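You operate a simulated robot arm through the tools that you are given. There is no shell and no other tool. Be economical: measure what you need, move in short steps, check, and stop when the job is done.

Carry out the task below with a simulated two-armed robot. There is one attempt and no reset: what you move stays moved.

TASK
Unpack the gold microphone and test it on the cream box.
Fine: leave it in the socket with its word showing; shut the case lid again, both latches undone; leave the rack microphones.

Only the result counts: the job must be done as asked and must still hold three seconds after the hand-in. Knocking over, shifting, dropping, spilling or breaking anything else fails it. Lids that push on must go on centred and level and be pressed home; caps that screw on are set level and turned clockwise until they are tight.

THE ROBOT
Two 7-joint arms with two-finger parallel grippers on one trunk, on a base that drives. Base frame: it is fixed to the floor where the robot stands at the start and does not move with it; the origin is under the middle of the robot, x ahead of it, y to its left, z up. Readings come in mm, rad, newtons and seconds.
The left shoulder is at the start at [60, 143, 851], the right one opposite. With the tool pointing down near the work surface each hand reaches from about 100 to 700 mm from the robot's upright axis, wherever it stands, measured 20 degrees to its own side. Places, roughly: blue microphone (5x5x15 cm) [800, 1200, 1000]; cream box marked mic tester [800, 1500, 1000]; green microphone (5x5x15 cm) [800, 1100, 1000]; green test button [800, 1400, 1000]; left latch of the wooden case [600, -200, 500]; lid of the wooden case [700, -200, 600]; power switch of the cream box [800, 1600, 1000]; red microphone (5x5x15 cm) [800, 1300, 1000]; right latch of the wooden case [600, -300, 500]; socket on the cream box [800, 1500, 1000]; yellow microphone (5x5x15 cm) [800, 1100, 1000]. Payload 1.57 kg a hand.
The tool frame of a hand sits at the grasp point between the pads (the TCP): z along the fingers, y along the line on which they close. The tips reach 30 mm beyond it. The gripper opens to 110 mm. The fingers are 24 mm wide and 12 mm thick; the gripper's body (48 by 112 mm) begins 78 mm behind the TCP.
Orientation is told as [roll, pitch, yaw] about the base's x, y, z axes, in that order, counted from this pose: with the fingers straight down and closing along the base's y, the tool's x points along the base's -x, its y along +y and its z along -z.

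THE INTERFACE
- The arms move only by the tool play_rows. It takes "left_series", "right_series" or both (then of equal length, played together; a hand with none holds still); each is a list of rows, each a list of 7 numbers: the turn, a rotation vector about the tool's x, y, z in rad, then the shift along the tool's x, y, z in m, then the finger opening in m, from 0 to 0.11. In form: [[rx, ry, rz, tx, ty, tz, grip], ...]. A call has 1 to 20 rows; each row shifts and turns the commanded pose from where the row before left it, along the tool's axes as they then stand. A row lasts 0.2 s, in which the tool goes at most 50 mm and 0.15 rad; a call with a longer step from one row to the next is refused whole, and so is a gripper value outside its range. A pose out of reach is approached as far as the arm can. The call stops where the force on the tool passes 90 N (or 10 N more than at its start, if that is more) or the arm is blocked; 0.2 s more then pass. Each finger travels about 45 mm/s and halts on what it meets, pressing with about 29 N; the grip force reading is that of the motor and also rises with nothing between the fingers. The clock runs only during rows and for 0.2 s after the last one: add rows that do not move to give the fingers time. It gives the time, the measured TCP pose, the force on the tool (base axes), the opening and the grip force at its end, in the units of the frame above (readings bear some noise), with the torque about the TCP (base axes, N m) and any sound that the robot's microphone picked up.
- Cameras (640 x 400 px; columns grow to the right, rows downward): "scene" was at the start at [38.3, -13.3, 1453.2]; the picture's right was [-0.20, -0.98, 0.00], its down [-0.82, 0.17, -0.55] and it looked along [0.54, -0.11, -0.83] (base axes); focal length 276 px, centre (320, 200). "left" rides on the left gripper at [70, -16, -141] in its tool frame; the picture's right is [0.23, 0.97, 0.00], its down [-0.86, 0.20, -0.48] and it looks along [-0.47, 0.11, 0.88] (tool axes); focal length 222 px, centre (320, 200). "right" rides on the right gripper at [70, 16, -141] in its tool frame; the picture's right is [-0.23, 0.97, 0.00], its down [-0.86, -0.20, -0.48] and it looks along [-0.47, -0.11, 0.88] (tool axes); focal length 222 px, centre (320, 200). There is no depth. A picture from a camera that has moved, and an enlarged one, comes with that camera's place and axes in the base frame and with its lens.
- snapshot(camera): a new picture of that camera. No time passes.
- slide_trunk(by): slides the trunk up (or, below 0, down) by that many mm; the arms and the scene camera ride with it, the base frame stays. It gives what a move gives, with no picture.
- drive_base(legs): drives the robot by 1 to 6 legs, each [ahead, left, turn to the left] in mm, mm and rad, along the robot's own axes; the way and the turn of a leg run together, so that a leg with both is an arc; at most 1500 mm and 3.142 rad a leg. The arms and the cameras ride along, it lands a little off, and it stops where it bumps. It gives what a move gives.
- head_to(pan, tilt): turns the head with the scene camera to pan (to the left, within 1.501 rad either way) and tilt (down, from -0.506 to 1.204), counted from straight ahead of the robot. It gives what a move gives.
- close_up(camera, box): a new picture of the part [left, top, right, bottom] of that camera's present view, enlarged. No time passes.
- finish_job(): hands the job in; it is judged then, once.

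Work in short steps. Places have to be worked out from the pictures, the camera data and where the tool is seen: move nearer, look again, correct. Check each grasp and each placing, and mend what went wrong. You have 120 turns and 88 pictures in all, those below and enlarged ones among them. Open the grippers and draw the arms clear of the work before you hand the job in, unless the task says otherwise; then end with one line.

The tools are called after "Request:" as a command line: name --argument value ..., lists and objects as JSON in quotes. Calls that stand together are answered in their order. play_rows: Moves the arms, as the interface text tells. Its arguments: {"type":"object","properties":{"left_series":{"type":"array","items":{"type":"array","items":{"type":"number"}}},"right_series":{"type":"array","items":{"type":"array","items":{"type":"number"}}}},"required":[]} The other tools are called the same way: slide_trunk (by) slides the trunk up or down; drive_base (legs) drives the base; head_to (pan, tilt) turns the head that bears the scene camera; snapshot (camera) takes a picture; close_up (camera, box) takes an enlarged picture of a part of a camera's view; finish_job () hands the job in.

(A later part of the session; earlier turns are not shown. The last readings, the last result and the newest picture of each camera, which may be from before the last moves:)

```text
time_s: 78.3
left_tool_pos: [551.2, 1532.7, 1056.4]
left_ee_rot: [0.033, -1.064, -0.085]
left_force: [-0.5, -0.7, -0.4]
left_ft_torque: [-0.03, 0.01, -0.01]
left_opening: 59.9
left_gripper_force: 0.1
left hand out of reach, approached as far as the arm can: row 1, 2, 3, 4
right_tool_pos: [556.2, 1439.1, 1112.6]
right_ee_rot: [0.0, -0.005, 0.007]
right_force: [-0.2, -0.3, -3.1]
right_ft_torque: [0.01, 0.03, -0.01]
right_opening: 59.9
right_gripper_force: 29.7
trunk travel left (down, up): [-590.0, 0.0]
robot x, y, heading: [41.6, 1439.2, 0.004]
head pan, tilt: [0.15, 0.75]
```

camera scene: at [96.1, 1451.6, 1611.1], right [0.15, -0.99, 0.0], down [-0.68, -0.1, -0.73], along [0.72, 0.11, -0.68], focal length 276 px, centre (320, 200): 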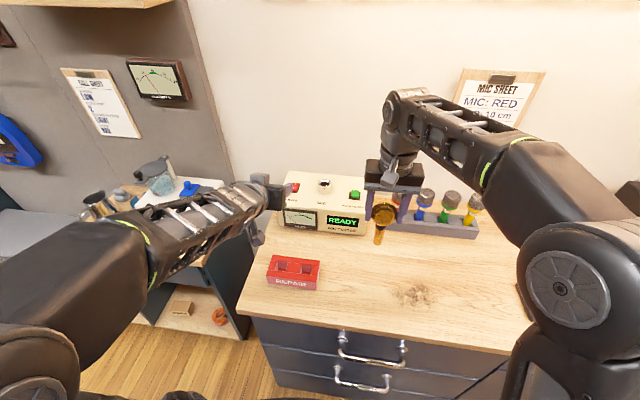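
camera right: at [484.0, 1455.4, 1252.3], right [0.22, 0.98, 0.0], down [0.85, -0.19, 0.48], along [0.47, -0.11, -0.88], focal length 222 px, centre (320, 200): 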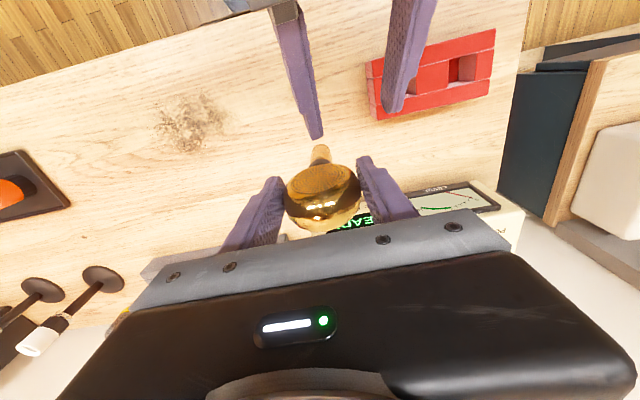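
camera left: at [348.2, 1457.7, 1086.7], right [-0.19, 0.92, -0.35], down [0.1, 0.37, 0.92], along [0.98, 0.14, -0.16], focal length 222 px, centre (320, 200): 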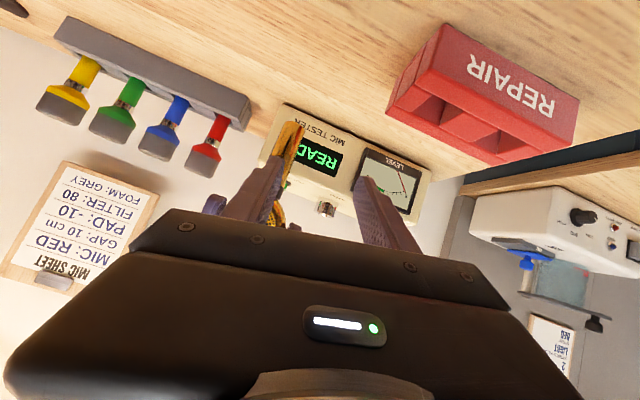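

The forward-tilted left arm cannot come in that close. Instead the left will hold the mic's body from the left side while the right re-grips the head with a forward tilt. I yaw the left hand to point to the right, away from the mic first.

Request:
play_rows --left_series '[[0, 0, 0, 0, 0.035, -0.01, 0.06], [0, 0, 0, 0, 0.035, -0.01, 0.06], [0, 0, 0, 0, 0.03, -0.01, 0.06], [0.114, 0, 0.0655, 0, 0, 0, 0.06], [0.114, 0, 0.0655, 0, 0, 0, 0.06], [0.114, 0, 0.0655, 0, 0, 0, 0.06], [0.114, 0, 0.0655, 0, 0, 0, 0.06], [0.114, 0, 0.0655, 0, 0, 0, 0.06], [0.114, 0, 0.0655, 0, 0, 0, 0.06], [0, 0, 0, 0, 0, 0, 0.06]]'

```text
time_s: 80.5
left_tool_pos: [564.0, 1625.5, 1079.4]
left_ee_rot: [0.041, -1.048, -0.884]
left_force: [0.6, 0.5, 0.0]
left_ft_torque: [0.0, -0.01, 0.0]
left_opening: 60.2
left_gripper_force: 0.1
left hand out of reach, approached as far as the arm can: row 1, 2, 3
right_tool_pos: [555.0, 1439.3, 1112.4]
right_ee_rot: [-0.001, -0.005, 0.007]
right_force: [-0.7, 1.0, -2.3]
right_ft_torque: [0.02, 0.01, -0.02]
right_opening: 59.7
right_gripper_force: 29.0
trunk travel left (down, up): [-590.0, 0.0]
robot x, y, heading: [48.0, 1438.3, -0.001]
head pan, tilt: [0.15, 0.75]
```

Request:
play_rows --left_series '[[0.114, 0, 0.0655, 0, 0, 0, 0.06], [0.114, 0, 0.0655, 0, 0, 0, 0.06], [0.114, 0, 0.0655, 0, 0, 0, 0.06], [0.114, 0, 0.0655, 0, 0, 0, 0.06], [0.114, 0, 0.0655, 0, 0, 0, 0.06], [0, 0, 0, 0, 0, 0, 0.06]]'

Request:
snapshot --camera "left"

```text
time_s: 82.0
left_tool_pos: [565.8, 1627.3, 1079.8]
left_ee_rot: [0.036, -1.037, -1.533]
left_force: [-0.5, 0.7, 0.6]
left_ft_torque: [0.0, -0.02, 0.0]
left_opening: 60.0
left_gripper_force: 0.0
right_tool_pos: [554.6, 1439.3, 1112.9]
right_ee_rot: [0.0, -0.005, 0.005]
right_force: [-0.1, -0.6, -2.8]
right_ft_torque: [-0.02, 0.01, 0.0]
right_opening: 59.8
right_gripper_force: 28.9
trunk travel left (down, up): [-590.0, 0.0]
robot x, y, heading: [41.1, 1438.1, -0.001]
head pan, tilt: [0.15, 0.75]
```

```text
30 pictures are left
camera left: at [538.9, 1782.4, 1091.8], right [0.97, 0.18, -0.18], down [0.18, -0.01, 0.98], along [0.18, -0.98, -0.04], focal length 222 px, centre (320, 200)
```

left: 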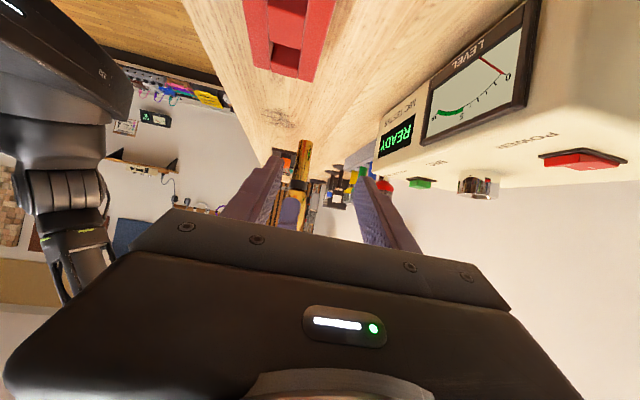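

Request:
close_up --camera "left" --box '[220, 110, 420, 260]'

```text
2.67 times, centred on (320, 185) of left
camera zoom: at [538.9, 1782.4, 1091.8], right [0.97, 0.18, -0.18], down [0.18, -0.01, 0.98], along [0.18, -0.98, -0.04], focal length 592 px, centre (320, 240)
```

zoom: 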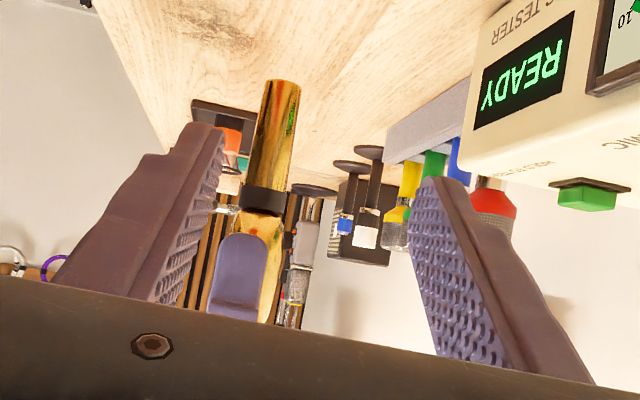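

The mic body is clear: bottom at z ≈ 991, collar ≈ 1061, axis x ≈ 563. I bring the left fingers around the body at z ≈ 1036, below the right fingertips.

Request:
play_rows --left_series '[[0, 0, 0, -0.029, -0.005, 0, 0.06], [0, 0, 0, -0.029, -0.005, 0, 0.06], [0, 0, 0, 0, 0, 0.037, 0.06], [0, 0, 0, 0, 0, 0.037, 0.06], [0, 0, 0, 0, 0, 0.037, 0.06], [0, 0, 0, 0, 0, 0.037, 0.06], [0, 0, 0, 0, 0, 0.036, 0.06], [0, 0, 0, 0, 0, 0, 0.06]]'

Request:
close_up --camera "left" --box '[220, 60, 460, 240]'

```text
time_s: 83.8
left_tool_pos: [568.8, 1438.2, 1035.2]
left_ee_rot: [0.034, -1.038, -1.531]
left_force: [0.1, 1.0, -0.3]
left_ft_torque: [0.0, 0.02, -0.03]
left_opening: 60.1
left_gripper_force: 0.0
right_tool_pos: [555.1, 1439.7, 1112.2]
right_ee_rot: [-0.002, -0.006, 0.008]
right_force: [-0.1, 0.3, -2.7]
right_ft_torque: [-0.03, -0.01, 0.03]
right_opening: 60.2
right_gripper_force: 28.9
trunk travel left (down, up): [-590.0, 0.0]
robot x, y, heading: [40.5, 1439.4, -0.002]
head pan, tilt: [0.15, 0.75]
```

```text
2.22 times, centred on (340, 150) of left
camera zoom: at [542.4, 1595.3, 1046.6], right [0.97, 0.18, -0.18], down [0.18, -0.01, 0.98], along [0.18, -0.98, -0.04], focal length 494 px, centre (276, 311)
```

zoom: 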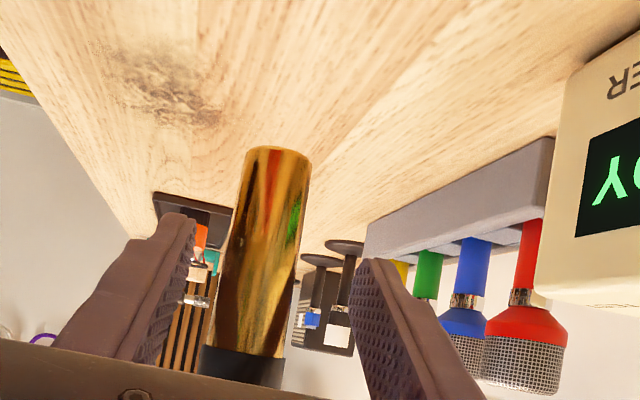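

Mic is between the fingers; small 5 mm centring, then close the left hand.

Request:
play_rows --left_series '[[0, 0, 0, 0, -0.005, 0, 0.06], [0, 0, 0, 0, 0, 0, 0.04], [0, 0, 0, 0, 0, 0, 0.03], [0, 0, 0, 0, 0, 0, 0.0], [0, 0, 0, 0, 0, 0, 0.0], [0, 0, 0, 0, 0, 0, 0.0]]'

```text
time_s: 85.2
left_tool_pos: [564.9, 1438.8, 1036.1]
left_ee_rot: [0.034, -1.037, -1.529]
left_force: [4.5, 1.9, 0.2]
left_ft_torque: [-0.16, 1.03, -0.66]
left_opening: 29.0
left_gripper_force: 29.3
right_tool_pos: [555.1, 1439.4, 1111.1]
right_ee_rot: [-0.002, -0.006, 0.005]
right_force: [-3.8, -1.7, -2.9]
right_ft_torque: [0.1, -0.69, 0.64]
right_opening: 59.7
right_gripper_force: 28.8
trunk travel left (down, up): [-590.0, 0.0]
robot x, y, heading: [40.5, 1440.2, 0.003]
head pan, tilt: [0.15, 0.75]
```

Left holds the body. Right opens, re-centres a few mm and rotates to a 60° forward tilt around the head.

Request:
play_rows --right_series '[[0, 0, 0, 0, 0, 0, 0.085], [0, 0, 0, 0, 0, 0, 0.085], [0, 0, 0, -0.008, 0, -0.004, 0.085], [0, -0.13, 0, 0, 0, 0, 0.085], [0, -0.13, 0, 0, 0, 0, 0.085], [0, -0.13, 0, 0, 0, 0, 0.085], [0, -0.13, 0, 0, 0, 0, 0.085], [0, -0.13, 0, 0, 0, 0, 0.085], [0, -0.13, 0, 0, 0, 0, 0.085], [0, -0.13, 0, 0, 0, 0, 0.085], [0, -0.13, 0, 0, 0, 0, 0.085], [0, 0, 0, 0, 0, 0, 0.085]]'

Request:
snapshot --camera "right"

```text
time_s: 87.8
left_tool_pos: [565.7, 1443.3, 1031.3]
left_ee_rot: [0.027, -1.025, -1.517]
left_force: [20.0, 12.8, -57.7]
left_ft_torque: [-3.99, 0.79, -1.12]
left_opening: 28.4
left_gripper_force: 29.2
right_tool_pos: [563.2, 1441.1, 1120.3]
right_ee_rot: [0.015, -1.055, -0.01]
right_force: [-18.4, -13.3, 57.7]
right_ft_torque: [2.99, 0.87, 1.13]
right_opening: 74.1
right_gripper_force: 0.1
trunk travel left (down, up): [-590.0, 0.0]
robot x, y, heading: [44.1, 1443.8, 0.001]
head pan, tilt: [0.15, 0.75]
```

```text
27 pictures are left
camera right: at [405.9, 1456.2, 1128.9], right [0.11, 0.97, 0.21], down [0.01, -0.21, 0.98], along [0.99, -0.1, -0.03], focal length 222 px, centre (320, 200)
```

right: 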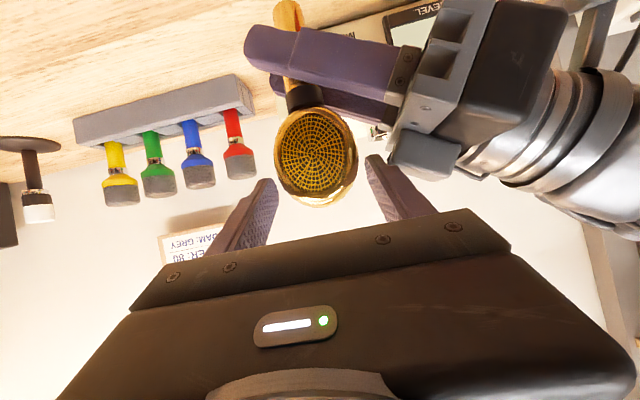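

The right finger is pressing on the left gripper. I raise the right hand slightly and close on the head.

Request:
play_rows --right_series '[[0, 0, 0, -0.0043, 0, -0.0025, 0.072], [0, 0, 0, -0.0017, 0, -0.001, 0.06], [0, 0, 0, 0, 0, 0, 0.0], [0, 0, 0, 0, 0, 0, 0.0], [0, 0, 0, 0, 0, 0, 0.0], [0, 0, 0, 0, 0, 0, 0.0]]'

Request:
close_up --camera "right" --box '[200, 0, 500, 230]'

```text
time_s: 89.2
left_tool_pos: [565.4, 1438.8, 1038.4]
left_ee_rot: [0.04, -1.039, -1.538]
left_force: [-5.3, 2.2, 29.1]
left_ft_torque: [0.51, -0.04, -0.04]
left_opening: 28.6
left_gripper_force: 29.3
right_tool_pos: [561.4, 1440.0, 1118.4]
right_ee_rot: [-0.009, -1.039, 0.014]
right_force: [5.4, -2.0, -27.9]
right_ft_torque: [-0.63, -0.25, 0.02]
right_opening: 59.9
right_gripper_force: 28.7
trunk travel left (down, up): [-590.0, 0.0]
robot x, y, heading: [42.6, 1439.4, 0.001]
head pan, tilt: [0.15, 0.75]
```

```text
1.74 times, centred on (350, 115) of right
camera zoom: at [403.4, 1453.9, 1129.7], right [0.11, 0.98, 0.19], down [0.02, -0.2, 0.98], along [0.99, -0.1, -0.04], focal length 386 px, centre (268, 348)
```

zoom: 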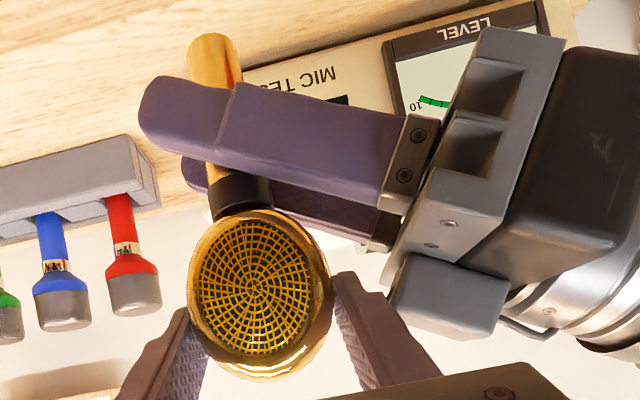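

Right now grips the head with a 60° tilt and the mic looks vertical. I release with the left hand and retract it along its fingers.

Request:
play_rows --left_series '[[0, 0, 0, 0, 0, 0, 0.06], [0, 0, 0, 0, 0, 0, 0.06], [0, 0, 0, 0, 0, 0, 0.06], [0, 0, 0, 0, 0, -0.025, 0.06], [0, 0, 0, 0, 0, -0.04, 0.06], [0, 0, 0, 0, 0, -0.04, 0.06], [0, 0, 0, 0, 0, -0.04, 0.06], [0, 0, 0, 0, 0, -0.04, 0.06], [0, 0, 0, 0, 0, 0, 0.06]]'

Request:
close_up --camera "left" --box '[200, 60, 440, 240]'

```text
time_s: 91.2
left_tool_pos: [549.9, 1594.9, 1128.0]
left_ee_rot: [0.033, -1.037, -1.53]
left_force: [0.3, 0.8, 0.4]
left_ft_torque: [0.02, -0.02, 0.02]
left_opening: 60.2
left_gripper_force: 0.1
right_tool_pos: [562.5, 1439.2, 1120.9]
right_ee_rot: [0.0, -1.046, 0.008]
right_force: [-0.3, -0.4, -2.4]
right_ft_torque: [-0.02, 0.0, -0.01]
right_opening: 60.0
right_gripper_force: 28.9
trunk travel left (down, up): [-590.0, 0.0]
robot x, y, heading: [46.0, 1442.6, -0.001]
head pan, tilt: [0.15, 0.75]
```

```text
2.22 times, centred on (320, 150) of left
camera zoom: at [523.9, 1751.2, 1139.3], right [0.97, 0.18, -0.18], down [0.18, -0.01, 0.98], along [0.18, -0.98, -0.04], focal length 494 px, centre (320, 311)
```

zoom: 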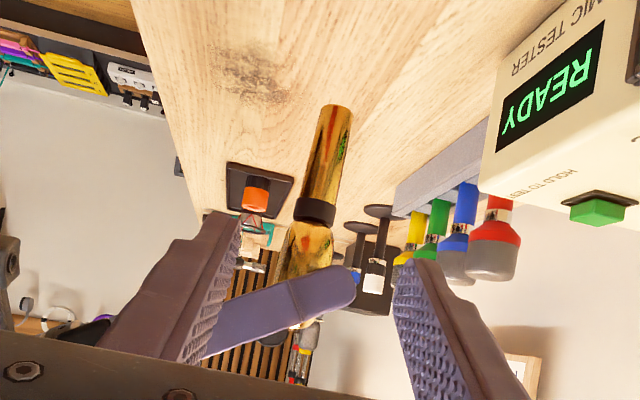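

The mic is vertical in the right hand: axis ≈ 5 mm ahead of the TCP, bottom ≈ 126 mm below it. I raise both hands and drive left/ahead so the right shoulder faces the socket.

Request:
play_rows --left_series '[[0, 0, 0, -0.021, -0.025, -0.0135, 0.06], [0, 0, 0, -0.021, -0.025, -0.0135, 0.06], [0, 0, 0, -0.021, -0.025, -0.0135, 0.06], [0, 0, 0, -0.021, -0.025, -0.0135, 0.06], [0, 0, 0, 0, 0, 0, 0.06]]' --right_series '[[0, 0, 0, -0.013, 0, -0.0075, 0], [0, 0, 0, -0.013, 0, -0.0075, 0], [0, 0, 0, -0.013, 0, -0.0075, 0], [0, 0, 0, -0.013, 0, -0.0075, 0], [0, 0, 0, 0, 0, 0, 0]]'

Request:
drive_base --legs '[[0, 230, 0], [30, 0, 0]]'

Request:
head_to --pan -0.15 --tilt 0.7

Request:
snapshot --camera "scene"

```text
time_s: 92.3
left_tool_pos: [449.3, 1591.2, 1229.0]
left_ee_rot: [0.031, -1.036, -1.528]
left_force: [0.1, -0.2, -0.4]
left_ft_torque: [-0.01, -0.03, 0.01]
left_opening: 59.9
left_gripper_force: 0.1
right_tool_pos: [563.5, 1439.5, 1183.3]
right_ee_rot: [-0.002, -1.044, 0.007]
right_force: [0.2, 0.0, -3.2]
right_ft_torque: [-0.01, 0.01, -0.01]
right_opening: 59.7
right_gripper_force: 28.5
trunk travel left (down, up): [-590.0, 0.0]
robot x, y, heading: [40.6, 1437.6, -0.001]
head pan, tilt: [0.15, 0.75]
```

```text
time_s: 94.5
left_tool_pos: [480.7, 1824.2, 1227.4]
left_ee_rot: [0.031, -1.038, -1.528]
left_force: [1.2, -0.1, 0.8]
left_ft_torque: [-0.03, 0.04, -0.07]
left_opening: 59.8
left_gripper_force: 0.1
right_tool_pos: [593.4, 1672.4, 1181.8]
right_ee_rot: [-0.001, -1.043, 0.009]
right_force: [1.3, -0.6, -2.1]
right_ft_torque: [0.01, 0.0, 0.0]
right_opening: 60.0
right_gripper_force: 28.9
trunk travel left (down, up): [-590.0, 0.0]
robot x, y, heading: [75.6, 1672.3, 0.002]
head pan, tilt: [0.15, 0.75]
```

```text
time_s: 95.3
left_tool_pos: [479.7, 1824.5, 1229.6]
left_ee_rot: [0.032, -1.035, -1.53]
left_force: [-0.1, -0.5, 1.1]
left_ft_torque: [0.01, -0.03, -0.01]
left_opening: 60.0
left_gripper_force: 0.0
right_tool_pos: [592.1, 1672.9, 1183.1]
right_ee_rot: [-0.003, -1.045, 0.01]
right_force: [-0.8, -0.6, -3.2]
right_ft_torque: [-0.01, 0.03, -0.01]
right_opening: 59.8
right_gripper_force: 29.0
trunk travel left (down, up): [-590.0, 0.0]
robot x, y, heading: [74.0, 1670.8, 0.004]
head pan, tilt: [-0.15, 0.7]
```

```text
24 pictures are left
camera scene: at [126.1, 1658.1, 1615.4], right [-0.15, -0.99, 0.0], down [-0.64, 0.09, -0.76], along [0.76, -0.11, -0.64], focal length 276 px, centre (320, 200)
```

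scene: 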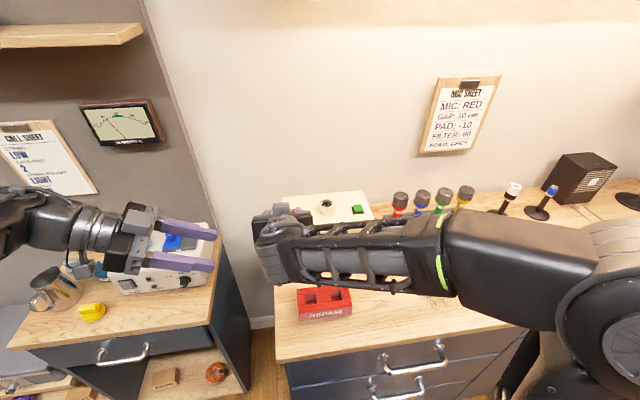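

Socket re-measured ≈ [785, 1542]. I bring the mic above it with the bottom ~25 mm over the rim.

Request:
play_rows --right_series '[[0, 0, 0, -0.015, -0.0187, 0.0224, 0], [0, 0, 0, -0.015, -0.0187, 0.0224, 0], [0, 0, 0, -0.015, -0.0187, 0.0224, 0], [0, 0, 0, -0.015, -0.0187, 0.0224, 0], [0, 0, 0, -0.015, -0.0187, 0.0224, 0], [0, 0, 0, -0.015, -0.0187, 0.0224, 0], [0, 0, 0, -0.015, -0.0187, 0.0224, 0], [0, 0, 0, 0, 0, 0, 0]]'

Request:
snapshot --camera "right"

Request:
close_up --camera "scene" --box '[260, 140, 420, 260]'

```text
time_s: 97.1
left_tool_pos: [478.9, 1824.4, 1229.4]
left_ee_rot: [0.034, -1.035, -1.529]
left_force: [-0.7, -0.1, 0.3]
left_ft_torque: [-0.01, 0.03, 0.02]
left_opening: 60.3
left_gripper_force: 0.1
right_tool_pos: [780.5, 1542.5, 1193.3]
right_ee_rot: [-0.003, -1.045, 0.011]
right_force: [-0.6, -0.9, -2.0]
right_ft_torque: [-0.03, -0.02, -0.03]
right_opening: 59.8
right_gripper_force: 29.1
trunk travel left (down, up): [-590.0, 0.0]
robot x, y, heading: [74.7, 1671.3, 0.0]
head pan, tilt: [-0.15, 0.7]
```

```text
23 pictures are left
camera right: at [621.8, 1556.8, 1203.9], right [0.11, 0.97, 0.2], down [0.02, -0.2, 0.98], along [0.99, -0.1, -0.04], focal length 222 px, centre (320, 200)
```

right: 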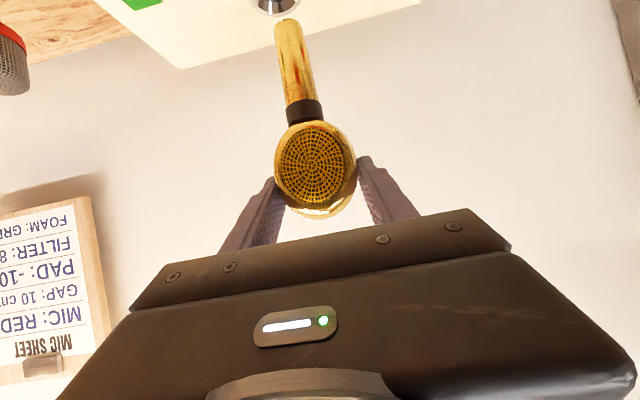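

```text
3.33 times, centred on (340, 200) of scene
camera zoom: at [125.8, 1658.3, 1615.5], right [-0.15, -0.99, 0.0], down [-0.64, 0.1, -0.77], along [0.76, -0.11, -0.64], focal length 921 px, centre (253, 200)
```

zoom: 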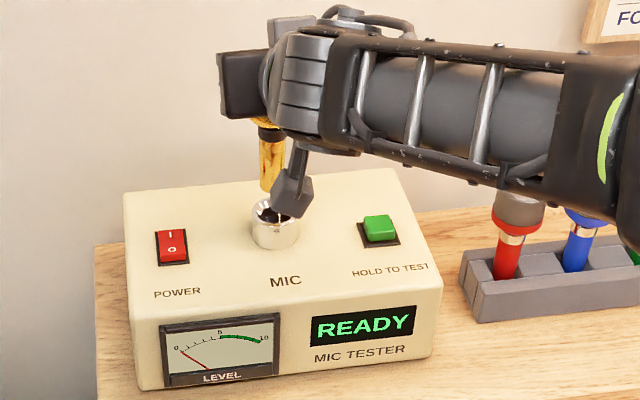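

Nearly aligned. I zoom the wrist view for the fine lateral offset between the mic bottom and the socket.

Request:
close_up --camera "right" --box '[220, 0, 350, 80]'

Request:
close_up --camera "scene" --box '[300, 170, 360, 220]'

```text
4.92 times, centred on (285, 40) of right
camera zoom: at [621.8, 1556.8, 1203.9], right [0.11, 0.97, 0.2], down [0.02, -0.2, 0.98], along [0.99, -0.1, -0.04], focal length 1094 px, centre (492, 988)
```

zoom: 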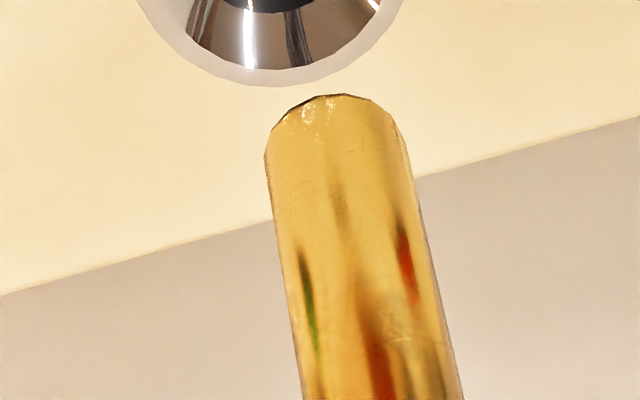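

```text
8.00 times, centred on (330, 195) of scene
camera zoom: at [125.8, 1658.3, 1615.5], right [-0.15, -0.99, 0.0], down [-0.64, 0.1, -0.77], along [0.76, -0.11, -0.64], focal length 2211 px, centre (240, 240)
```

zoom: 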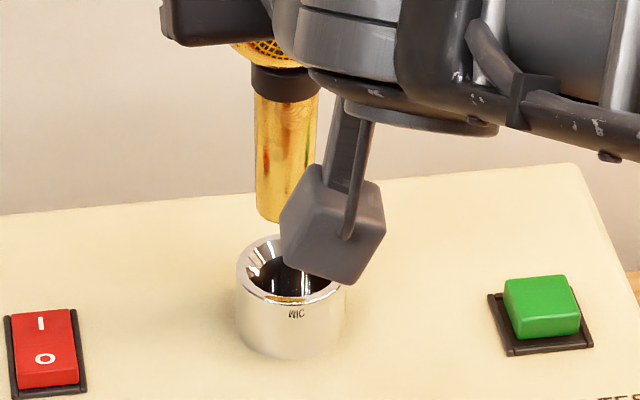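

Comparing both views, the mic should go about 6 mm back and 2 mm right. I shift and descend into the funnel, watching force.

Request:
play_rows --right_series '[[0, 0, 0, 0.003, -0.002, -0.0052, 0], [0, 0, 0, 0.0087, 0, 0.005, 0], [0, 0, 0, 0.0087, 0, 0.005, 0], [0, 0, 0, 0.0043, 0, 0.0025, 0], [0, 0, 0, 0.0043, 0, 0.0025, 0], [0, 0, 0, 0.0043, 0, 0.0025, 0], [0, 0, 0, 0.0043, 0, 0.0025, 0], [0, 0, 0, 0, 0, 0, 0]]'

Request:
close_up --camera "scene" --box '[300, 170, 360, 220]'

```text
time_s: 98.9
left_tool_pos: [479.8, 1824.4, 1228.6]
left_ee_rot: [0.034, -1.037, -1.528]
left_force: [1.4, 0.3, 0.3]
left_ft_torque: [-0.01, -0.01, -0.01]
left_opening: 60.2
left_gripper_force: 0.0
right_tool_pos: [776.4, 1539.6, 1154.6]
right_ee_rot: [-0.001, -1.045, 0.01]
right_force: [4.6, -2.4, -0.9]
right_ft_torque: [-0.27, -0.61, -0.02]
right_opening: 59.7
right_gripper_force: 28.8
trunk travel left (down, up): [-590.0, 0.0]
robot x, y, heading: [74.6, 1669.9, 0.001]
head pan, tilt: [-0.15, 0.7]
```

```text
8.00 times, centred on (330, 195) of scene
camera zoom: at [127.0, 1657.6, 1615.4], right [-0.15, -0.99, 0.0], down [-0.64, 0.1, -0.76], along [0.76, -0.11, -0.64], focal length 2211 px, centre (240, 240)
```

zoom: 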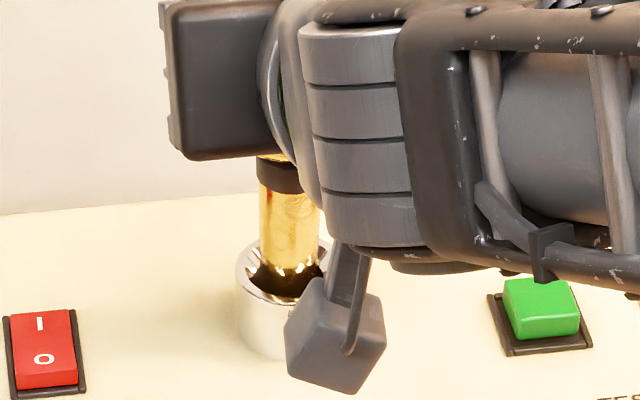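

The mic bottom is in the funnel with light side forces; I ease it 2 mm ahead, 1 mm right, and continue down.

Request:
play_rows --right_series '[[0, 0, 0, -0.001, -0.001, 0.0017, 0], [0, 0, 0, 0.0035, 0, 0.002, 0], [0, 0, 0, 0.0035, 0, 0.002, 0], [0, 0, 0, 0.0035, 0, 0.002, 0], [0, 0, 0, 0.0035, 0, 0.002, 0], [0, 0, 0, 0, 0, 0, 0]]'

```text
time_s: 100.3
left_tool_pos: [479.8, 1823.7, 1228.7]
left_ee_rot: [0.032, -1.035, -1.53]
left_force: [0.8, 0.2, 0.5]
left_ft_torque: [0.02, 0.01, 0.01]
left_opening: 60.1
left_gripper_force: 0.1
right_tool_pos: [777.6, 1539.3, 1138.9]
right_ee_rot: [-0.004, -1.046, 0.009]
right_force: [0.6, 0.0, -3.4]
right_ft_torque: [0.0, 0.02, 0.02]
right_opening: 59.9
right_gripper_force: 28.9
trunk travel left (down, up): [-590.0, 0.0]
robot x, y, heading: [70.5, 1669.5, 0.005]
head pan, tilt: [-0.15, 0.7]
```

No side load: it is in the bore. I continue down.

Request:
play_rows --right_series '[[0, 0, 0, 0.0035, 0, 0.002, 0], [0, 0, 0, 0.0035, 0, 0.002, 0], [0, 0, 0, 0.0035, 0, 0.002, 0], [0, 0, 0, 0, 0, 0, 0]]'

```text
time_s: 101.3
left_tool_pos: [476.9, 1823.8, 1229.4]
left_ee_rot: [0.037, -1.036, -1.532]
left_force: [0.1, 0.0, 0.2]
left_ft_torque: [-0.01, 0.03, -0.03]
left_opening: 59.9
left_gripper_force: 0.0
right_tool_pos: [776.8, 1539.6, 1131.9]
right_ee_rot: [-0.002, -1.052, 0.008]
right_force: [2.8, 0.6, 25.3]
right_ft_torque: [-0.03, -0.08, 0.03]
right_opening: 59.6
right_gripper_force: 29.3
trunk travel left (down, up): [-590.0, 0.0]
robot x, y, heading: [72.7, 1670.5, 0.004]
head pan, tilt: [-0.15, 0.7]
```

Bottomed with 25 N. I press slightly more to be sure it is home, then release and back away.

Request:
play_rows --right_series '[[0, 0, 0, 0.0035, 0, 0.002, 0], [0, 0, 0, 0, 0, 0, 0], [0, 0, 0, -0.006, 0, -0.0035, 0], [0, 0, 0, 0, 0, 0, 0.06], [0, 0, 0, 0, 0, 0, 0.09], [0, 0, 0, 0, 0, 0, 0.09]]'

Request:
close_up --camera "right" --box '[200, 0, 440, 240]'

```text
time_s: 102.7
left_tool_pos: [478.5, 1823.8, 1228.9]
left_ee_rot: [0.034, -1.036, -1.529]
left_force: [0.5, -0.6, -0.5]
left_ft_torque: [0.0, -0.01, 0.01]
left_opening: 59.8
left_gripper_force: 0.1
right_tool_pos: [777.2, 1540.3, 1129.4]
right_ee_rot: [-0.001, -1.045, 0.009]
right_force: [-0.3, 0.4, 0.7]
right_ft_torque: [-0.02, 0.0, -0.03]
right_opening: 89.9
right_gripper_force: 0.1
trunk travel left (down, up): [-590.0, 0.0]
robot x, y, heading: [72.8, 1668.3, 0.003]
head pan, tilt: [-0.15, 0.7]
```

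```text
1.67 times, centred on (320, 120) of right
camera zoom: at [618.4, 1555.2, 1139.4], right [0.11, 0.97, 0.2], down [0.02, -0.2, 0.98], along [0.99, -0.1, -0.04], focal length 370 px, centre (320, 333)
```

zoom: 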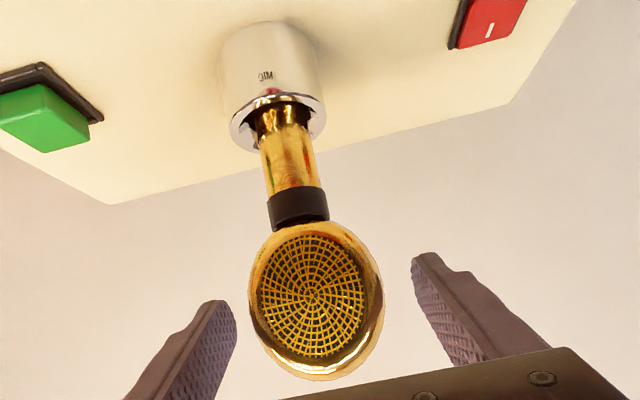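

Seated and upright. I retract the right hand, close it, and move toward the test button.

Request:
play_rows --right_series '[[0, 0, 0, 0, 0, -0.03, 0.09], [0, 0, 0, 0, 0, -0.04, 0.09], [0, 0, 0, 0, 0, -0.04, 0.09], [0, 0, 0, 0, 0, -0.04, 0.09], [0, 0, 0, 0, -0.033, 0, 0.0], [0, 0, 0, 0, -0.033, 0, 0.0], [0, 0, 0, 0, -0.033, 0, 0.0], [0, 0, 0, 0.019, 0, 0.035, 0.0], [0, 0, 0, 0.019, 0, 0.035, 0.0], [0, 0, 0, 0.019, 0, 0.035, 0.0], [0, 0, 0, 0, 0, 0, 0.0]]'

Request:
snapshot --camera "right"

```text
time_s: 105.1
left_tool_pos: [477.6, 1823.1, 1229.7]
left_ee_rot: [0.033, -1.036, -1.53]
left_force: [0.8, 0.1, -0.5]
left_ft_torque: [0.03, 0.0, 0.01]
left_opening: 59.8
left_gripper_force: 0.2
right_tool_pos: [708.1, 1440.6, 1104.2]
right_ee_rot: [-0.002, -1.048, 0.008]
right_force: [-0.1, -0.2, 0.4]
right_ft_torque: [-0.01, -0.01, -0.01]
right_opening: 0.0
right_gripper_force: 21.2
trunk travel left (down, up): [-590.0, 0.0]
robot x, y, heading: [69.3, 1669.7, 0.004]
head pan, tilt: [-0.15, 0.7]
```

```text
17 pictures are left
camera right: at [550.8, 1455.4, 1113.9], right [0.11, 0.97, 0.2], down [0.02, -0.2, 0.98], along [0.99, -0.1, -0.04], focal length 222 px, centre (320, 200)
```

right: 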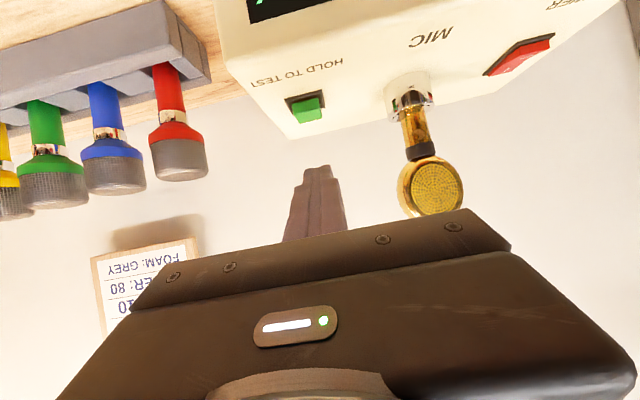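

Button estimated near [762, 1441, ~1014]. I position above it and press down gradually.

Request:
play_rows --right_series '[[0, 0, 0, 0.0148, 0, 0.0282, 0.0], [0, 0, 0, 0.0148, 0, 0.0282, 0.0], [0, 0, 0, 0, 0, 0, 0.0]]'

Request:
close_up --camera "right" --box '[220, 60, 420, 210]'

```text
time_s: 105.9
left_tool_pos: [478.1, 1823.8, 1229.0]
left_ee_rot: [0.035, -1.037, -1.531]
left_force: [0.7, 0.1, -0.2]
left_ft_torque: [0.05, 0.03, 0.02]
left_opening: 59.9
left_gripper_force: 0.1
right_tool_pos: [744.6, 1442.4, 1050.1]
right_ee_rot: [-0.001, -1.048, 0.009]
right_force: [-0.2, 0.2, 0.4]
right_ft_torque: [0.0, -0.01, 0.03]
right_opening: 0.0
right_gripper_force: 21.1
trunk travel left (down, up): [-590.0, 0.0]
robot x, y, heading: [76.6, 1669.5, -0.004]
head pan, tilt: [-0.15, 0.7]
```

```text
2.67 times, centred on (320, 135) of right
camera zoom: at [586.3, 1456.2, 1059.3], right [0.11, 0.97, 0.2], down [0.02, -0.2, 0.98], along [0.99, -0.1, -0.04], focal length 592 px, centre (320, 373)
```

zoom: 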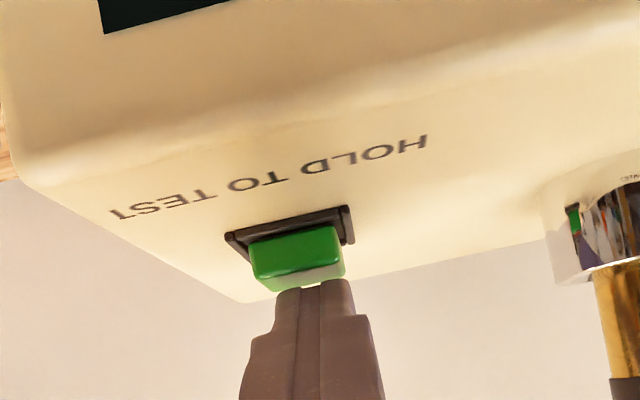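

Finger is just above the button, 4 mm too far left. I correct and press, then hold.

Request:
play_rows --right_series '[[0, 0, 0, 0.001, -0.004, -0.0017, 0.0], [0, 0, 0, 0.0026, 0, 0.0015, 0.0], [0, 0, 0, 0.0026, 0, 0.0015, 0.0], [0, 0, 0, 0.0026, 0, 0.0015, 0.0], [0, 0, 0, 0, 0, 0, 0.0], [0, 0, 0, 0, 0, 0, 0.0]]'

Request:
close_up --camera "scene" --box '[260, 140, 420, 260]'

```text
time_s: 107.3
left_tool_pos: [478.4, 1823.4, 1228.2]
left_ee_rot: [0.036, -1.037, -1.531]
left_force: [-0.4, 0.0, 0.3]
left_ft_torque: [-0.03, 0.0, 0.01]
left_opening: 60.0
left_gripper_force: 0.0
right_tool_pos: [742.2, 1436.8, 1043.3]
right_ee_rot: [-0.002, -1.05, 0.009]
right_force: [-0.2, -1.9, 11.2]
right_ft_torque: [-0.01, -0.23, -0.03]
right_opening: 0.0
right_gripper_force: 21.3
trunk travel left (down, up): [-590.0, 0.0]
robot x, y, heading: [74.9, 1670.4, 0.002]
head pan, tilt: [-0.15, 0.7]
heard: click
```

```text
3.33 times, centred on (340, 200) of scene
camera zoom: at [124.6, 1658.2, 1615.6], right [-0.15, -0.99, 0.0], down [-0.64, 0.1, -0.77], along [0.76, -0.11, -0.64], focal length 921 px, centre (253, 200)
```

zoom: 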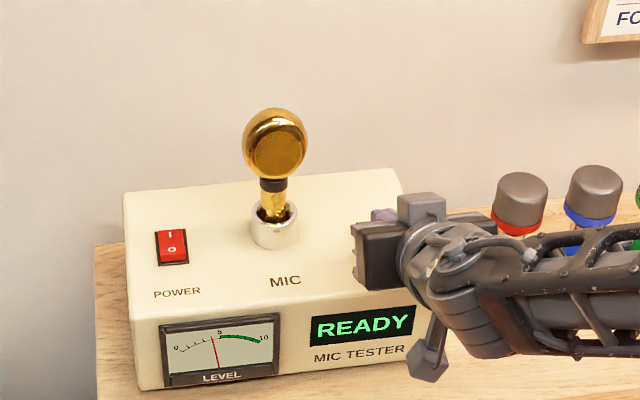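

A click, and the level needle is rising. I keep holding.

Request:
play_rows --right_series '[[0, 0, 0, 0.0009, 0, 0.0005, 0], [0, 0, 0, 0, 0, 0, 0], [0, 0, 0, 0, 0, 0, 0], [0, 0, 0, 0, 0, 0, 0], [0, 0, 0, 0, 0, 0, 0], [0, 0, 0, 0, 0, 0, 0], [0, 0, 0, 0, 0, 0, 0], [0, 0, 0, 0, 0, 0, 0], [0, 0, 0, 0, 0, 0, 0], [0, 0, 0, 0, 0, 0, 0]]'

Request:
close_up --camera "scene" --box '[260, 140, 420, 260]'

```text
time_s: 109.5
left_tool_pos: [477.8, 1824.4, 1227.5]
left_ee_rot: [0.035, -1.037, -1.531]
left_force: [0.7, 0.4, 0.6]
left_ft_torque: [0.01, 0.0, -0.02]
left_opening: 60.1
left_gripper_force: 0.0
right_tool_pos: [741.0, 1436.9, 1039.9]
right_ee_rot: [-0.004, -1.047, 0.012]
right_force: [5.5, -1.3, 16.8]
right_ft_torque: [-0.01, -0.51, -0.03]
right_opening: 0.3
right_gripper_force: 21.1
trunk travel left (down, up): [-590.0, 0.0]
robot x, y, heading: [74.4, 1671.3, -0.002]
head pan, tilt: [-0.15, 0.7]
```

```text
3.33 times, centred on (340, 200) of scene
camera zoom: at [124.9, 1658.6, 1615.5], right [-0.15, -0.99, 0.0], down [-0.64, 0.09, -0.77], along [0.76, -0.11, -0.64], focal length 921 px, centre (253, 200)
```

zoom: 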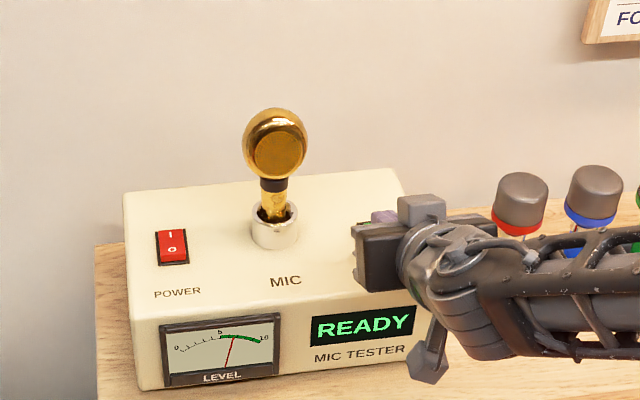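

The needle is now in the green. I hold two seconds more, then release and read the display.

Request:
play_rows --right_series '[[0, 0, 0, 0, 0, 0, 0], [0, 0, 0, 0, 0, 0, 0], [0, 0, 0, 0, 0, 0, 0], [0, 0, 0, 0, 0, 0, 0], [0, 0, 0, 0, 0, 0, 0], [0, 0, 0, 0, 0, 0, 0], [0, 0, 0, 0, 0, 0, 0], [0, 0, 0, 0, 0, 0, 0], [0, 0, 0, 0, 0, 0, 0], [0, 0, 0, 0, 0, 0, 0]]'

Request:
close_up --camera "scene" --box '[260, 140, 420, 260]'

```text
time_s: 111.7
left_tool_pos: [478.0, 1824.9, 1229.0]
left_ee_rot: [0.035, -1.036, -1.531]
left_force: [0.4, -0.6, 0.4]
left_ft_torque: [0.01, 0.0, -0.01]
left_opening: 60.0
left_gripper_force: 0.1
right_tool_pos: [742.5, 1435.8, 1039.5]
right_ee_rot: [-0.003, -1.047, 0.011]
right_force: [4.9, -1.3, 17.7]
right_ft_torque: [0.01, -0.45, -0.03]
right_opening: 0.1
right_gripper_force: 21.3
trunk travel left (down, up): [-590.0, 0.0]
robot x, y, heading: [71.3, 1666.4, 0.001]
head pan, tilt: [-0.15, 0.7]
```

```text
3.33 times, centred on (340, 200) of scene
camera zoom: at [124.6, 1658.6, 1615.5], right [-0.15, -0.99, 0.0], down [-0.64, 0.09, -0.77], along [0.76, -0.11, -0.64], focal length 921 px, centre (253, 200)
```

zoom: 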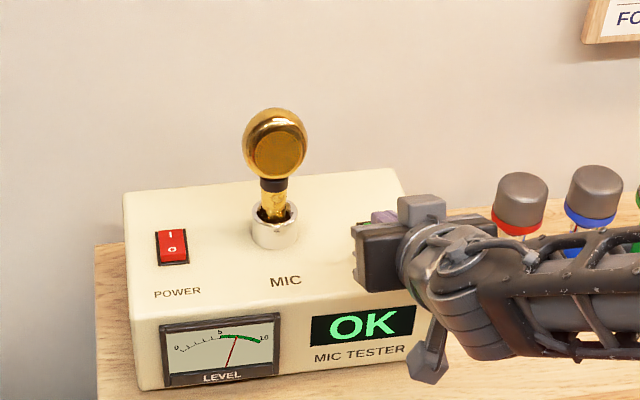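

The display shows "OK" — the test passed. I lift off the button and retract the right hand, then check that the word stays.

Request:
play_rows --right_series '[[0, 0, 0, -0.017, 0, -0.01, 0], [0, 0, 0, -0.017, 0, -0.01, 0], [0, 0, 0, -0.017, 0, -0.02, 0], [0, 0, 0, 0, 0, -0.04, 0], [0, 0, 0, 0, 0, -0.04, 0], [0, 0, 0, 0, 0, -0.04, 0], [0, 0, 0, 0, 0, 0, 0]]'

Request:
drive_base --legs '[[-310, 0, 0]]'

Request:
snapshot --camera "scene"

```text
time_s: 113.3
left_tool_pos: [478.9, 1824.1, 1227.1]
left_ee_rot: [0.032, -1.036, -1.529]
left_force: [0.6, 0.6, 0.8]
left_ft_torque: [0.0, 0.01, -0.03]
left_opening: 60.0
left_gripper_force: 0.1
right_tool_pos: [629.3, 1434.4, 1162.1]
right_ee_rot: [-0.001, -1.043, 0.01]
right_force: [0.8, -0.4, -0.3]
right_ft_torque: [0.0, 0.02, 0.01]
right_opening: 0.1
right_gripper_force: 21.7
trunk travel left (down, up): [-590.0, 0.0]
robot x, y, heading: [72.0, 1670.7, 0.005]
head pan, tilt: [-0.15, 0.7]
```

```text
time_s: 115.4
left_tool_pos: [165.6, 1825.5, 1228.8]
left_ee_rot: [0.034, -1.038, -1.52]
left_force: [0.5, -0.1, 0.0]
left_ft_torque: [-0.01, -0.01, 0.02]
left_opening: 60.0
left_gripper_force: 0.0
right_tool_pos: [319.9, 1438.1, 1164.3]
right_ee_rot: [-0.001, -1.048, 0.018]
right_force: [0.2, 0.3, 0.1]
right_ft_torque: [0.04, -0.01, -0.02]
right_opening: 0.2
right_gripper_force: 21.1
trunk travel left (down, up): [-590.0, 0.0]
robot x, y, heading: [-238.0, 1667.5, 0.016]
head pan, tilt: [-0.15, 0.7]
```

```text
12 pictures are left
camera scene: at [-185.4, 1656.4, 1615.5], right [-0.14, -0.99, 0.0], down [-0.64, 0.09, -0.77], along [0.76, -0.11, -0.64], focal length 276 px, centre (320, 200)
```

scene: 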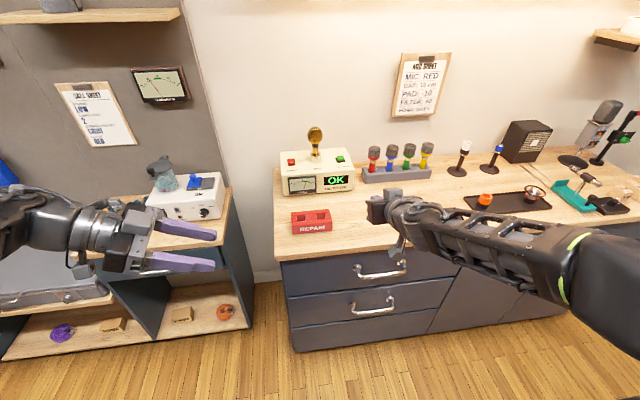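

"OK" remains on the display and all rack mics stand untouched. Now back to the case to shut the lid.

Request:
drive_base --legs '[[0, -900, -0.016], [0, -875, 0]]'

Request:
slide_trunk --by -240

Request:
head_to --pan 0.0 --tilt 0.65

Request:
snapshot --camera "scene"

```text
time_s: 124.5
left_tool_pos: [167.9, 18.3, 1228.9]
left_ee_rot: [0.034, -1.038, -1.546]
left_force: [0.1, -0.1, 0.0]
left_ft_torque: [0.02, 0.05, 0.0]
left_opening: 60.1
left_gripper_force: 0.0
right_tool_pos: [311.7, -372.7, 1163.3]
right_ee_rot: [-0.003, -1.045, -0.006]
right_force: [-0.6, 0.2, -0.3]
right_ft_torque: [0.01, -0.02, 0.02]
right_opening: 0.0
right_gripper_force: 21.6
trunk travel left (down, up): [-590.0, 0.0]
robot x, y, heading: [-239.0, -128.3, -0.011]
head pan, tilt: [-0.15, 0.7]
```

```text
time_s: 127.0
left_tool_pos: [167.7, 17.7, 988.2]
left_ee_rot: [0.033, -1.037, -1.543]
left_force: [-0.4, -0.2, 0.4]
left_ft_torque: [0.04, -0.01, -0.01]
left_opening: 59.8
left_gripper_force: 0.0
right_tool_pos: [312.3, -372.8, 923.8]
right_ee_rot: [-0.002, -1.046, -0.004]
right_force: [-0.3, 0.2, -0.1]
right_ft_torque: [0.01, -0.05, 0.01]
right_opening: 0.1
right_gripper_force: 20.9
trunk travel left (down, up): [-350.0, 240.0]
robot x, y, heading: [-241.1, -126.9, -0.012]
head pan, tilt: [-0.15, 0.7]
```

```text
time_s: 127.7
left_tool_pos: [167.3, 19.6, 987.8]
left_ee_rot: [0.034, -1.038, -1.546]
left_force: [0.4, -0.6, -0.8]
left_ft_torque: [-0.04, -0.01, 0.02]
left_opening: 60.1
left_gripper_force: 0.1
right_tool_pos: [310.3, -372.5, 924.1]
right_ee_rot: [-0.002, -1.045, -0.006]
right_force: [0.1, 0.3, 0.7]
right_ft_torque: [0.0, -0.02, 0.01]
right_opening: 0.0
right_gripper_force: 21.0
trunk travel left (down, up): [-350.0, 240.0]
robot x, y, heading: [-240.3, -132.8, -0.015]
head pan, tilt: [0.0, 0.649]
```

```text
11 pictures are left
camera scene: at [-184.7, -129.6, 1379.8], right [-0.01, -1.0, 0.0], down [-0.6, 0.01, -0.8], along [0.8, -0.01, -0.6], focal length 276 px, centre (320, 200)
```

scene: 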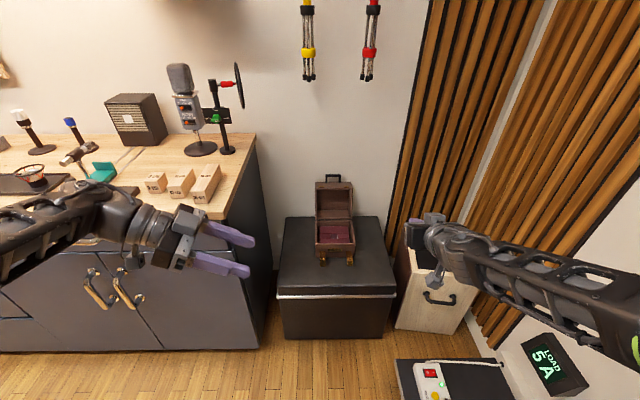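

The lid stands open as left. I raise the trunk 100 mm and tuck the left hand back so it clears the bench, then drive ahead.

Request:
slide_trunk --by 100

Request:
play_rows --left_series '[[0, 0, 0, -0.0097, -0.03, -0.007, 0.06], [0, 0, 0, -0.0097, -0.03, -0.007, 0.06], [0, 0, 0, -0.0097, -0.03, -0.007, 0.06], [0, 0, 0, -0.0097, -0.03, -0.007, 0.06], [0, 0, 0, -0.0097, -0.03, -0.007, 0.06]]'

Request:
drive_base --legs '[[285, 0, 0.012]]'

Request:
snapshot --camera "scene"

```text
time_s: 129.0
left_tool_pos: [167.4, 18.4, 1087.6]
left_ee_rot: [0.034, -1.036, -1.543]
left_force: [0.3, -0.1, 0.7]
left_ft_torque: [-0.01, 0.02, 0.02]
left_opening: 60.1
left_gripper_force: 0.1
right_tool_pos: [311.9, -372.5, 1022.4]
right_ee_rot: [-0.002, -1.046, -0.005]
right_force: [0.3, -0.5, -0.6]
right_ft_torque: [-0.01, 0.0, -0.01]
right_opening: 0.3
right_gripper_force: 21.8
trunk travel left (down, up): [-450.0, 140.0]
robot x, y, heading: [-240.1, -134.4, -0.013]
head pan, tilt: [0.0, 0.649]
```

```text
time_s: 130.2
left_tool_pos: [15.3, 17.5, 1145.7]
left_ee_rot: [0.034, -1.037, -1.543]
left_force: [-0.3, 0.0, 0.1]
left_ft_torque: [0.02, 0.02, 0.0]
left_opening: 60.4
left_gripper_force: 0.2
right_tool_pos: [312.0, -371.9, 1024.7]
right_ee_rot: [-0.004, -1.044, -0.004]
right_force: [0.3, -0.4, -1.1]
right_ft_torque: [0.02, 0.02, 0.04]
right_opening: 0.0
right_gripper_force: 20.8
trunk travel left (down, up): [-450.0, 140.0]
robot x, y, heading: [-237.1, -132.4, -0.015]
head pan, tilt: [0.0, 0.649]
```

```text
time_s: 132.2
left_tool_pos: [300.2, 16.9, 1145.0]
left_ee_rot: [0.033, -1.036, -1.532]
left_force: [0.2, -0.5, 0.0]
left_ft_torque: [-0.02, 0.01, -0.04]
left_opening: 60.0
left_gripper_force: 0.1
right_tool_pos: [601.0, -368.5, 1022.4]
right_ee_rot: [-0.003, -1.045, 0.006]
right_force: [-0.7, 0.2, 0.3]
right_ft_torque: [0.03, -0.01, 0.0]
right_opening: 0.0
right_gripper_force: 21.6
trunk travel left (down, up): [-450.0, 140.0]
robot x, y, heading: [47.8, -130.0, -0.002]
head pan, tilt: [0.0, 0.649]
```

```text
10 pictures are left
camera scene: at [101.9, -131.1, 1479.8], right [0.0, -1.0, 0.0], down [-0.61, 0.0, -0.8], along [0.8, 0.0, -0.61], focal length 276 px, centre (320, 200)
```

scene: 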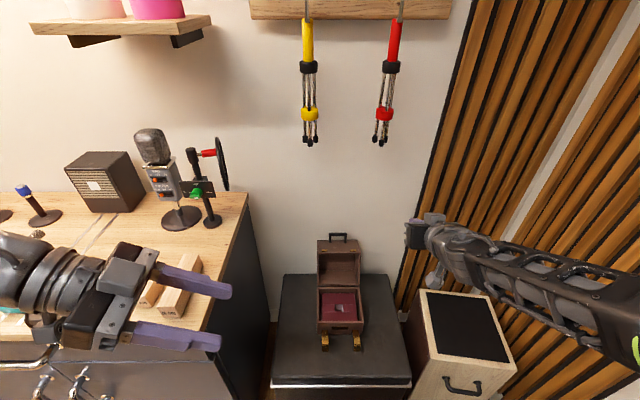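

Request:
close_up --camera "scene" --box '[280, 220, 400, 360]'

```text
2.86 times, centred on (340, 290) of scene
camera zoom: at [101.9, -131.1, 1479.8], right [0.0, -1.0, 0.0], down [-0.61, 0.0, -0.8], along [0.8, 0.0, -0.61], focal length 790 px, centre (263, -57)
```

zoom: 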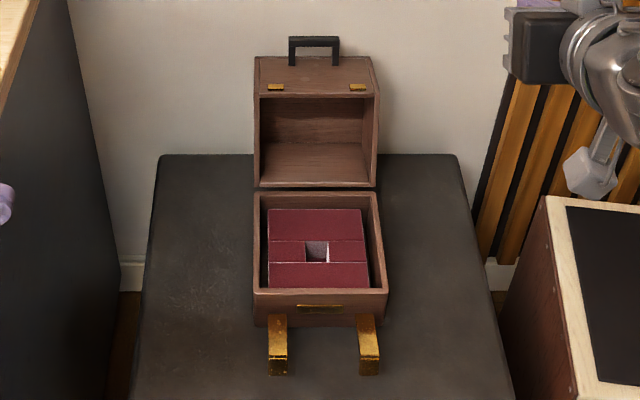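

The lid is at about 103°. I will lift it from inside with closed, horizontal fingers pushing up under its front panel (deep corner ≈ [868, −206, 681]). First come in front of the cavity and pitch the hand level.

Request:
play_rows --right_series '[[0, 0, 0, 0.0234, 0.0203, 0.025, 0], [0, 0, 0, 0.0234, 0.0203, 0.025, 0], [0, 0, 0, 0.0234, 0.0203, 0.025, 0], [0, 0, 0, 0.0234, 0.0203, 0.025, 0], [0, 0, 0, 0.0234, 0.0203, 0.025, 0], [0, 0, 0, 0.0234, 0.0203, 0.025, 0], [0, 0, 0, 0.0234, 0.0203, 0.025, 0], [0, 0, 0, 0.0234, 0.0203, 0.025, 0], [0, -0.14, 0, 0, 0, 0, 0], [0, -0.14, 0, 0, 0, 0, 0], [0, -0.14, 0, 0, 0, 0, 0], [0, 0, 0, 0, 0, 0, 0]]'

```text
time_s: 134.8
left_tool_pos: [299.3, 16.7, 1145.4]
left_ee_rot: [0.032, -1.037, -1.535]
left_force: [0.5, 0.4, -0.6]
left_ft_torque: [0.0, -0.02, -0.03]
left_opening: 60.0
left_gripper_force: 0.1
right_tool_pos: [679.1, -206.0, 761.1]
right_ee_rot: [-0.011, -1.467, 0.015]
right_force: [0.9, -0.4, 0.2]
right_ft_torque: [-0.01, 0.03, 0.03]
right_opening: 0.1
right_gripper_force: 21.4
trunk travel left (down, up): [-450.0, 140.0]
robot x, y, heading: [44.9, -131.9, -0.0]
head pan, tilt: [0.0, 0.649]
```

Level at 84°. I lower in front of the cavity and slide the fingers in under the lid's front panel.

Request:
play_rows --right_series '[[0, 0, 0, 0.026, 0, 0.0064, 0], [0, 0, 0, 0.026, 0, 0.0064, 0], [0, 0, 0, 0.026, 0, 0.0064, 0], [0, 0, 0, 0, 0, 0.028, 0], [0, 0, 0, 0, 0, 0.028, 0], [0, 0, 0, 0, 0, 0.028, 0], [0, 0, 0, 0, 0, 0.028, 0], [0, 0, 0, 0, 0, 0.025, 0], [0, 0, 0, 0, 0, 0, 0]]'

Request:
snapshot --camera "right"

```text
time_s: 136.4
left_tool_pos: [295.9, 16.4, 1146.4]
left_ee_rot: [0.04, -1.034, -1.541]
left_force: [0.5, -0.3, -0.3]
left_ft_torque: [0.01, 0.02, -0.04]
left_opening: 59.9
left_gripper_force: 0.0
right_tool_pos: [788.2, -205.8, 672.0]
right_ee_rot: [-0.034, -1.47, 0.033]
right_force: [-37.7, -1.5, 17.9]
right_ft_torque: [-0.14, -0.62, -0.16]
right_opening: 0.0
right_gripper_force: 20.7
right hand out of reach, approached as far as the arm can: row 1
trunk travel left (down, up): [-450.0, 140.0]
robot x, y, heading: [42.1, -131.9, -0.007]
head pan, tilt: [0.0, 0.649]
stopped in row 7 (right hand): the force on the tool passed its limit at 111 N (the readings are from after the stop); the commanded pose is now the measured one
```

```text
8 pictures are left
camera right: at [639.1, -189.8, 615.3], right [0.02, 0.97, 0.22], down [-0.39, -0.2, 0.9], along [0.92, -0.11, 0.38], focal length 222 px, centre (320, 200)
```

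right: 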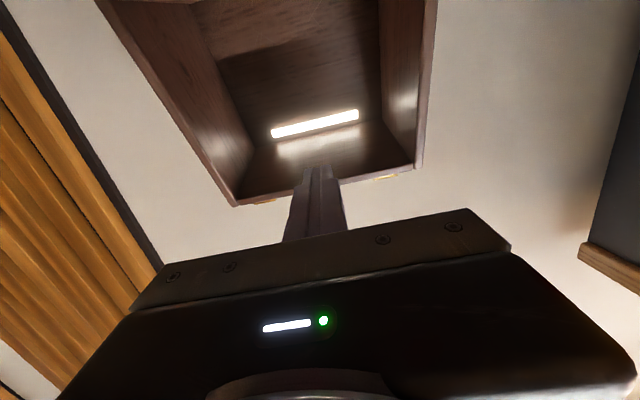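

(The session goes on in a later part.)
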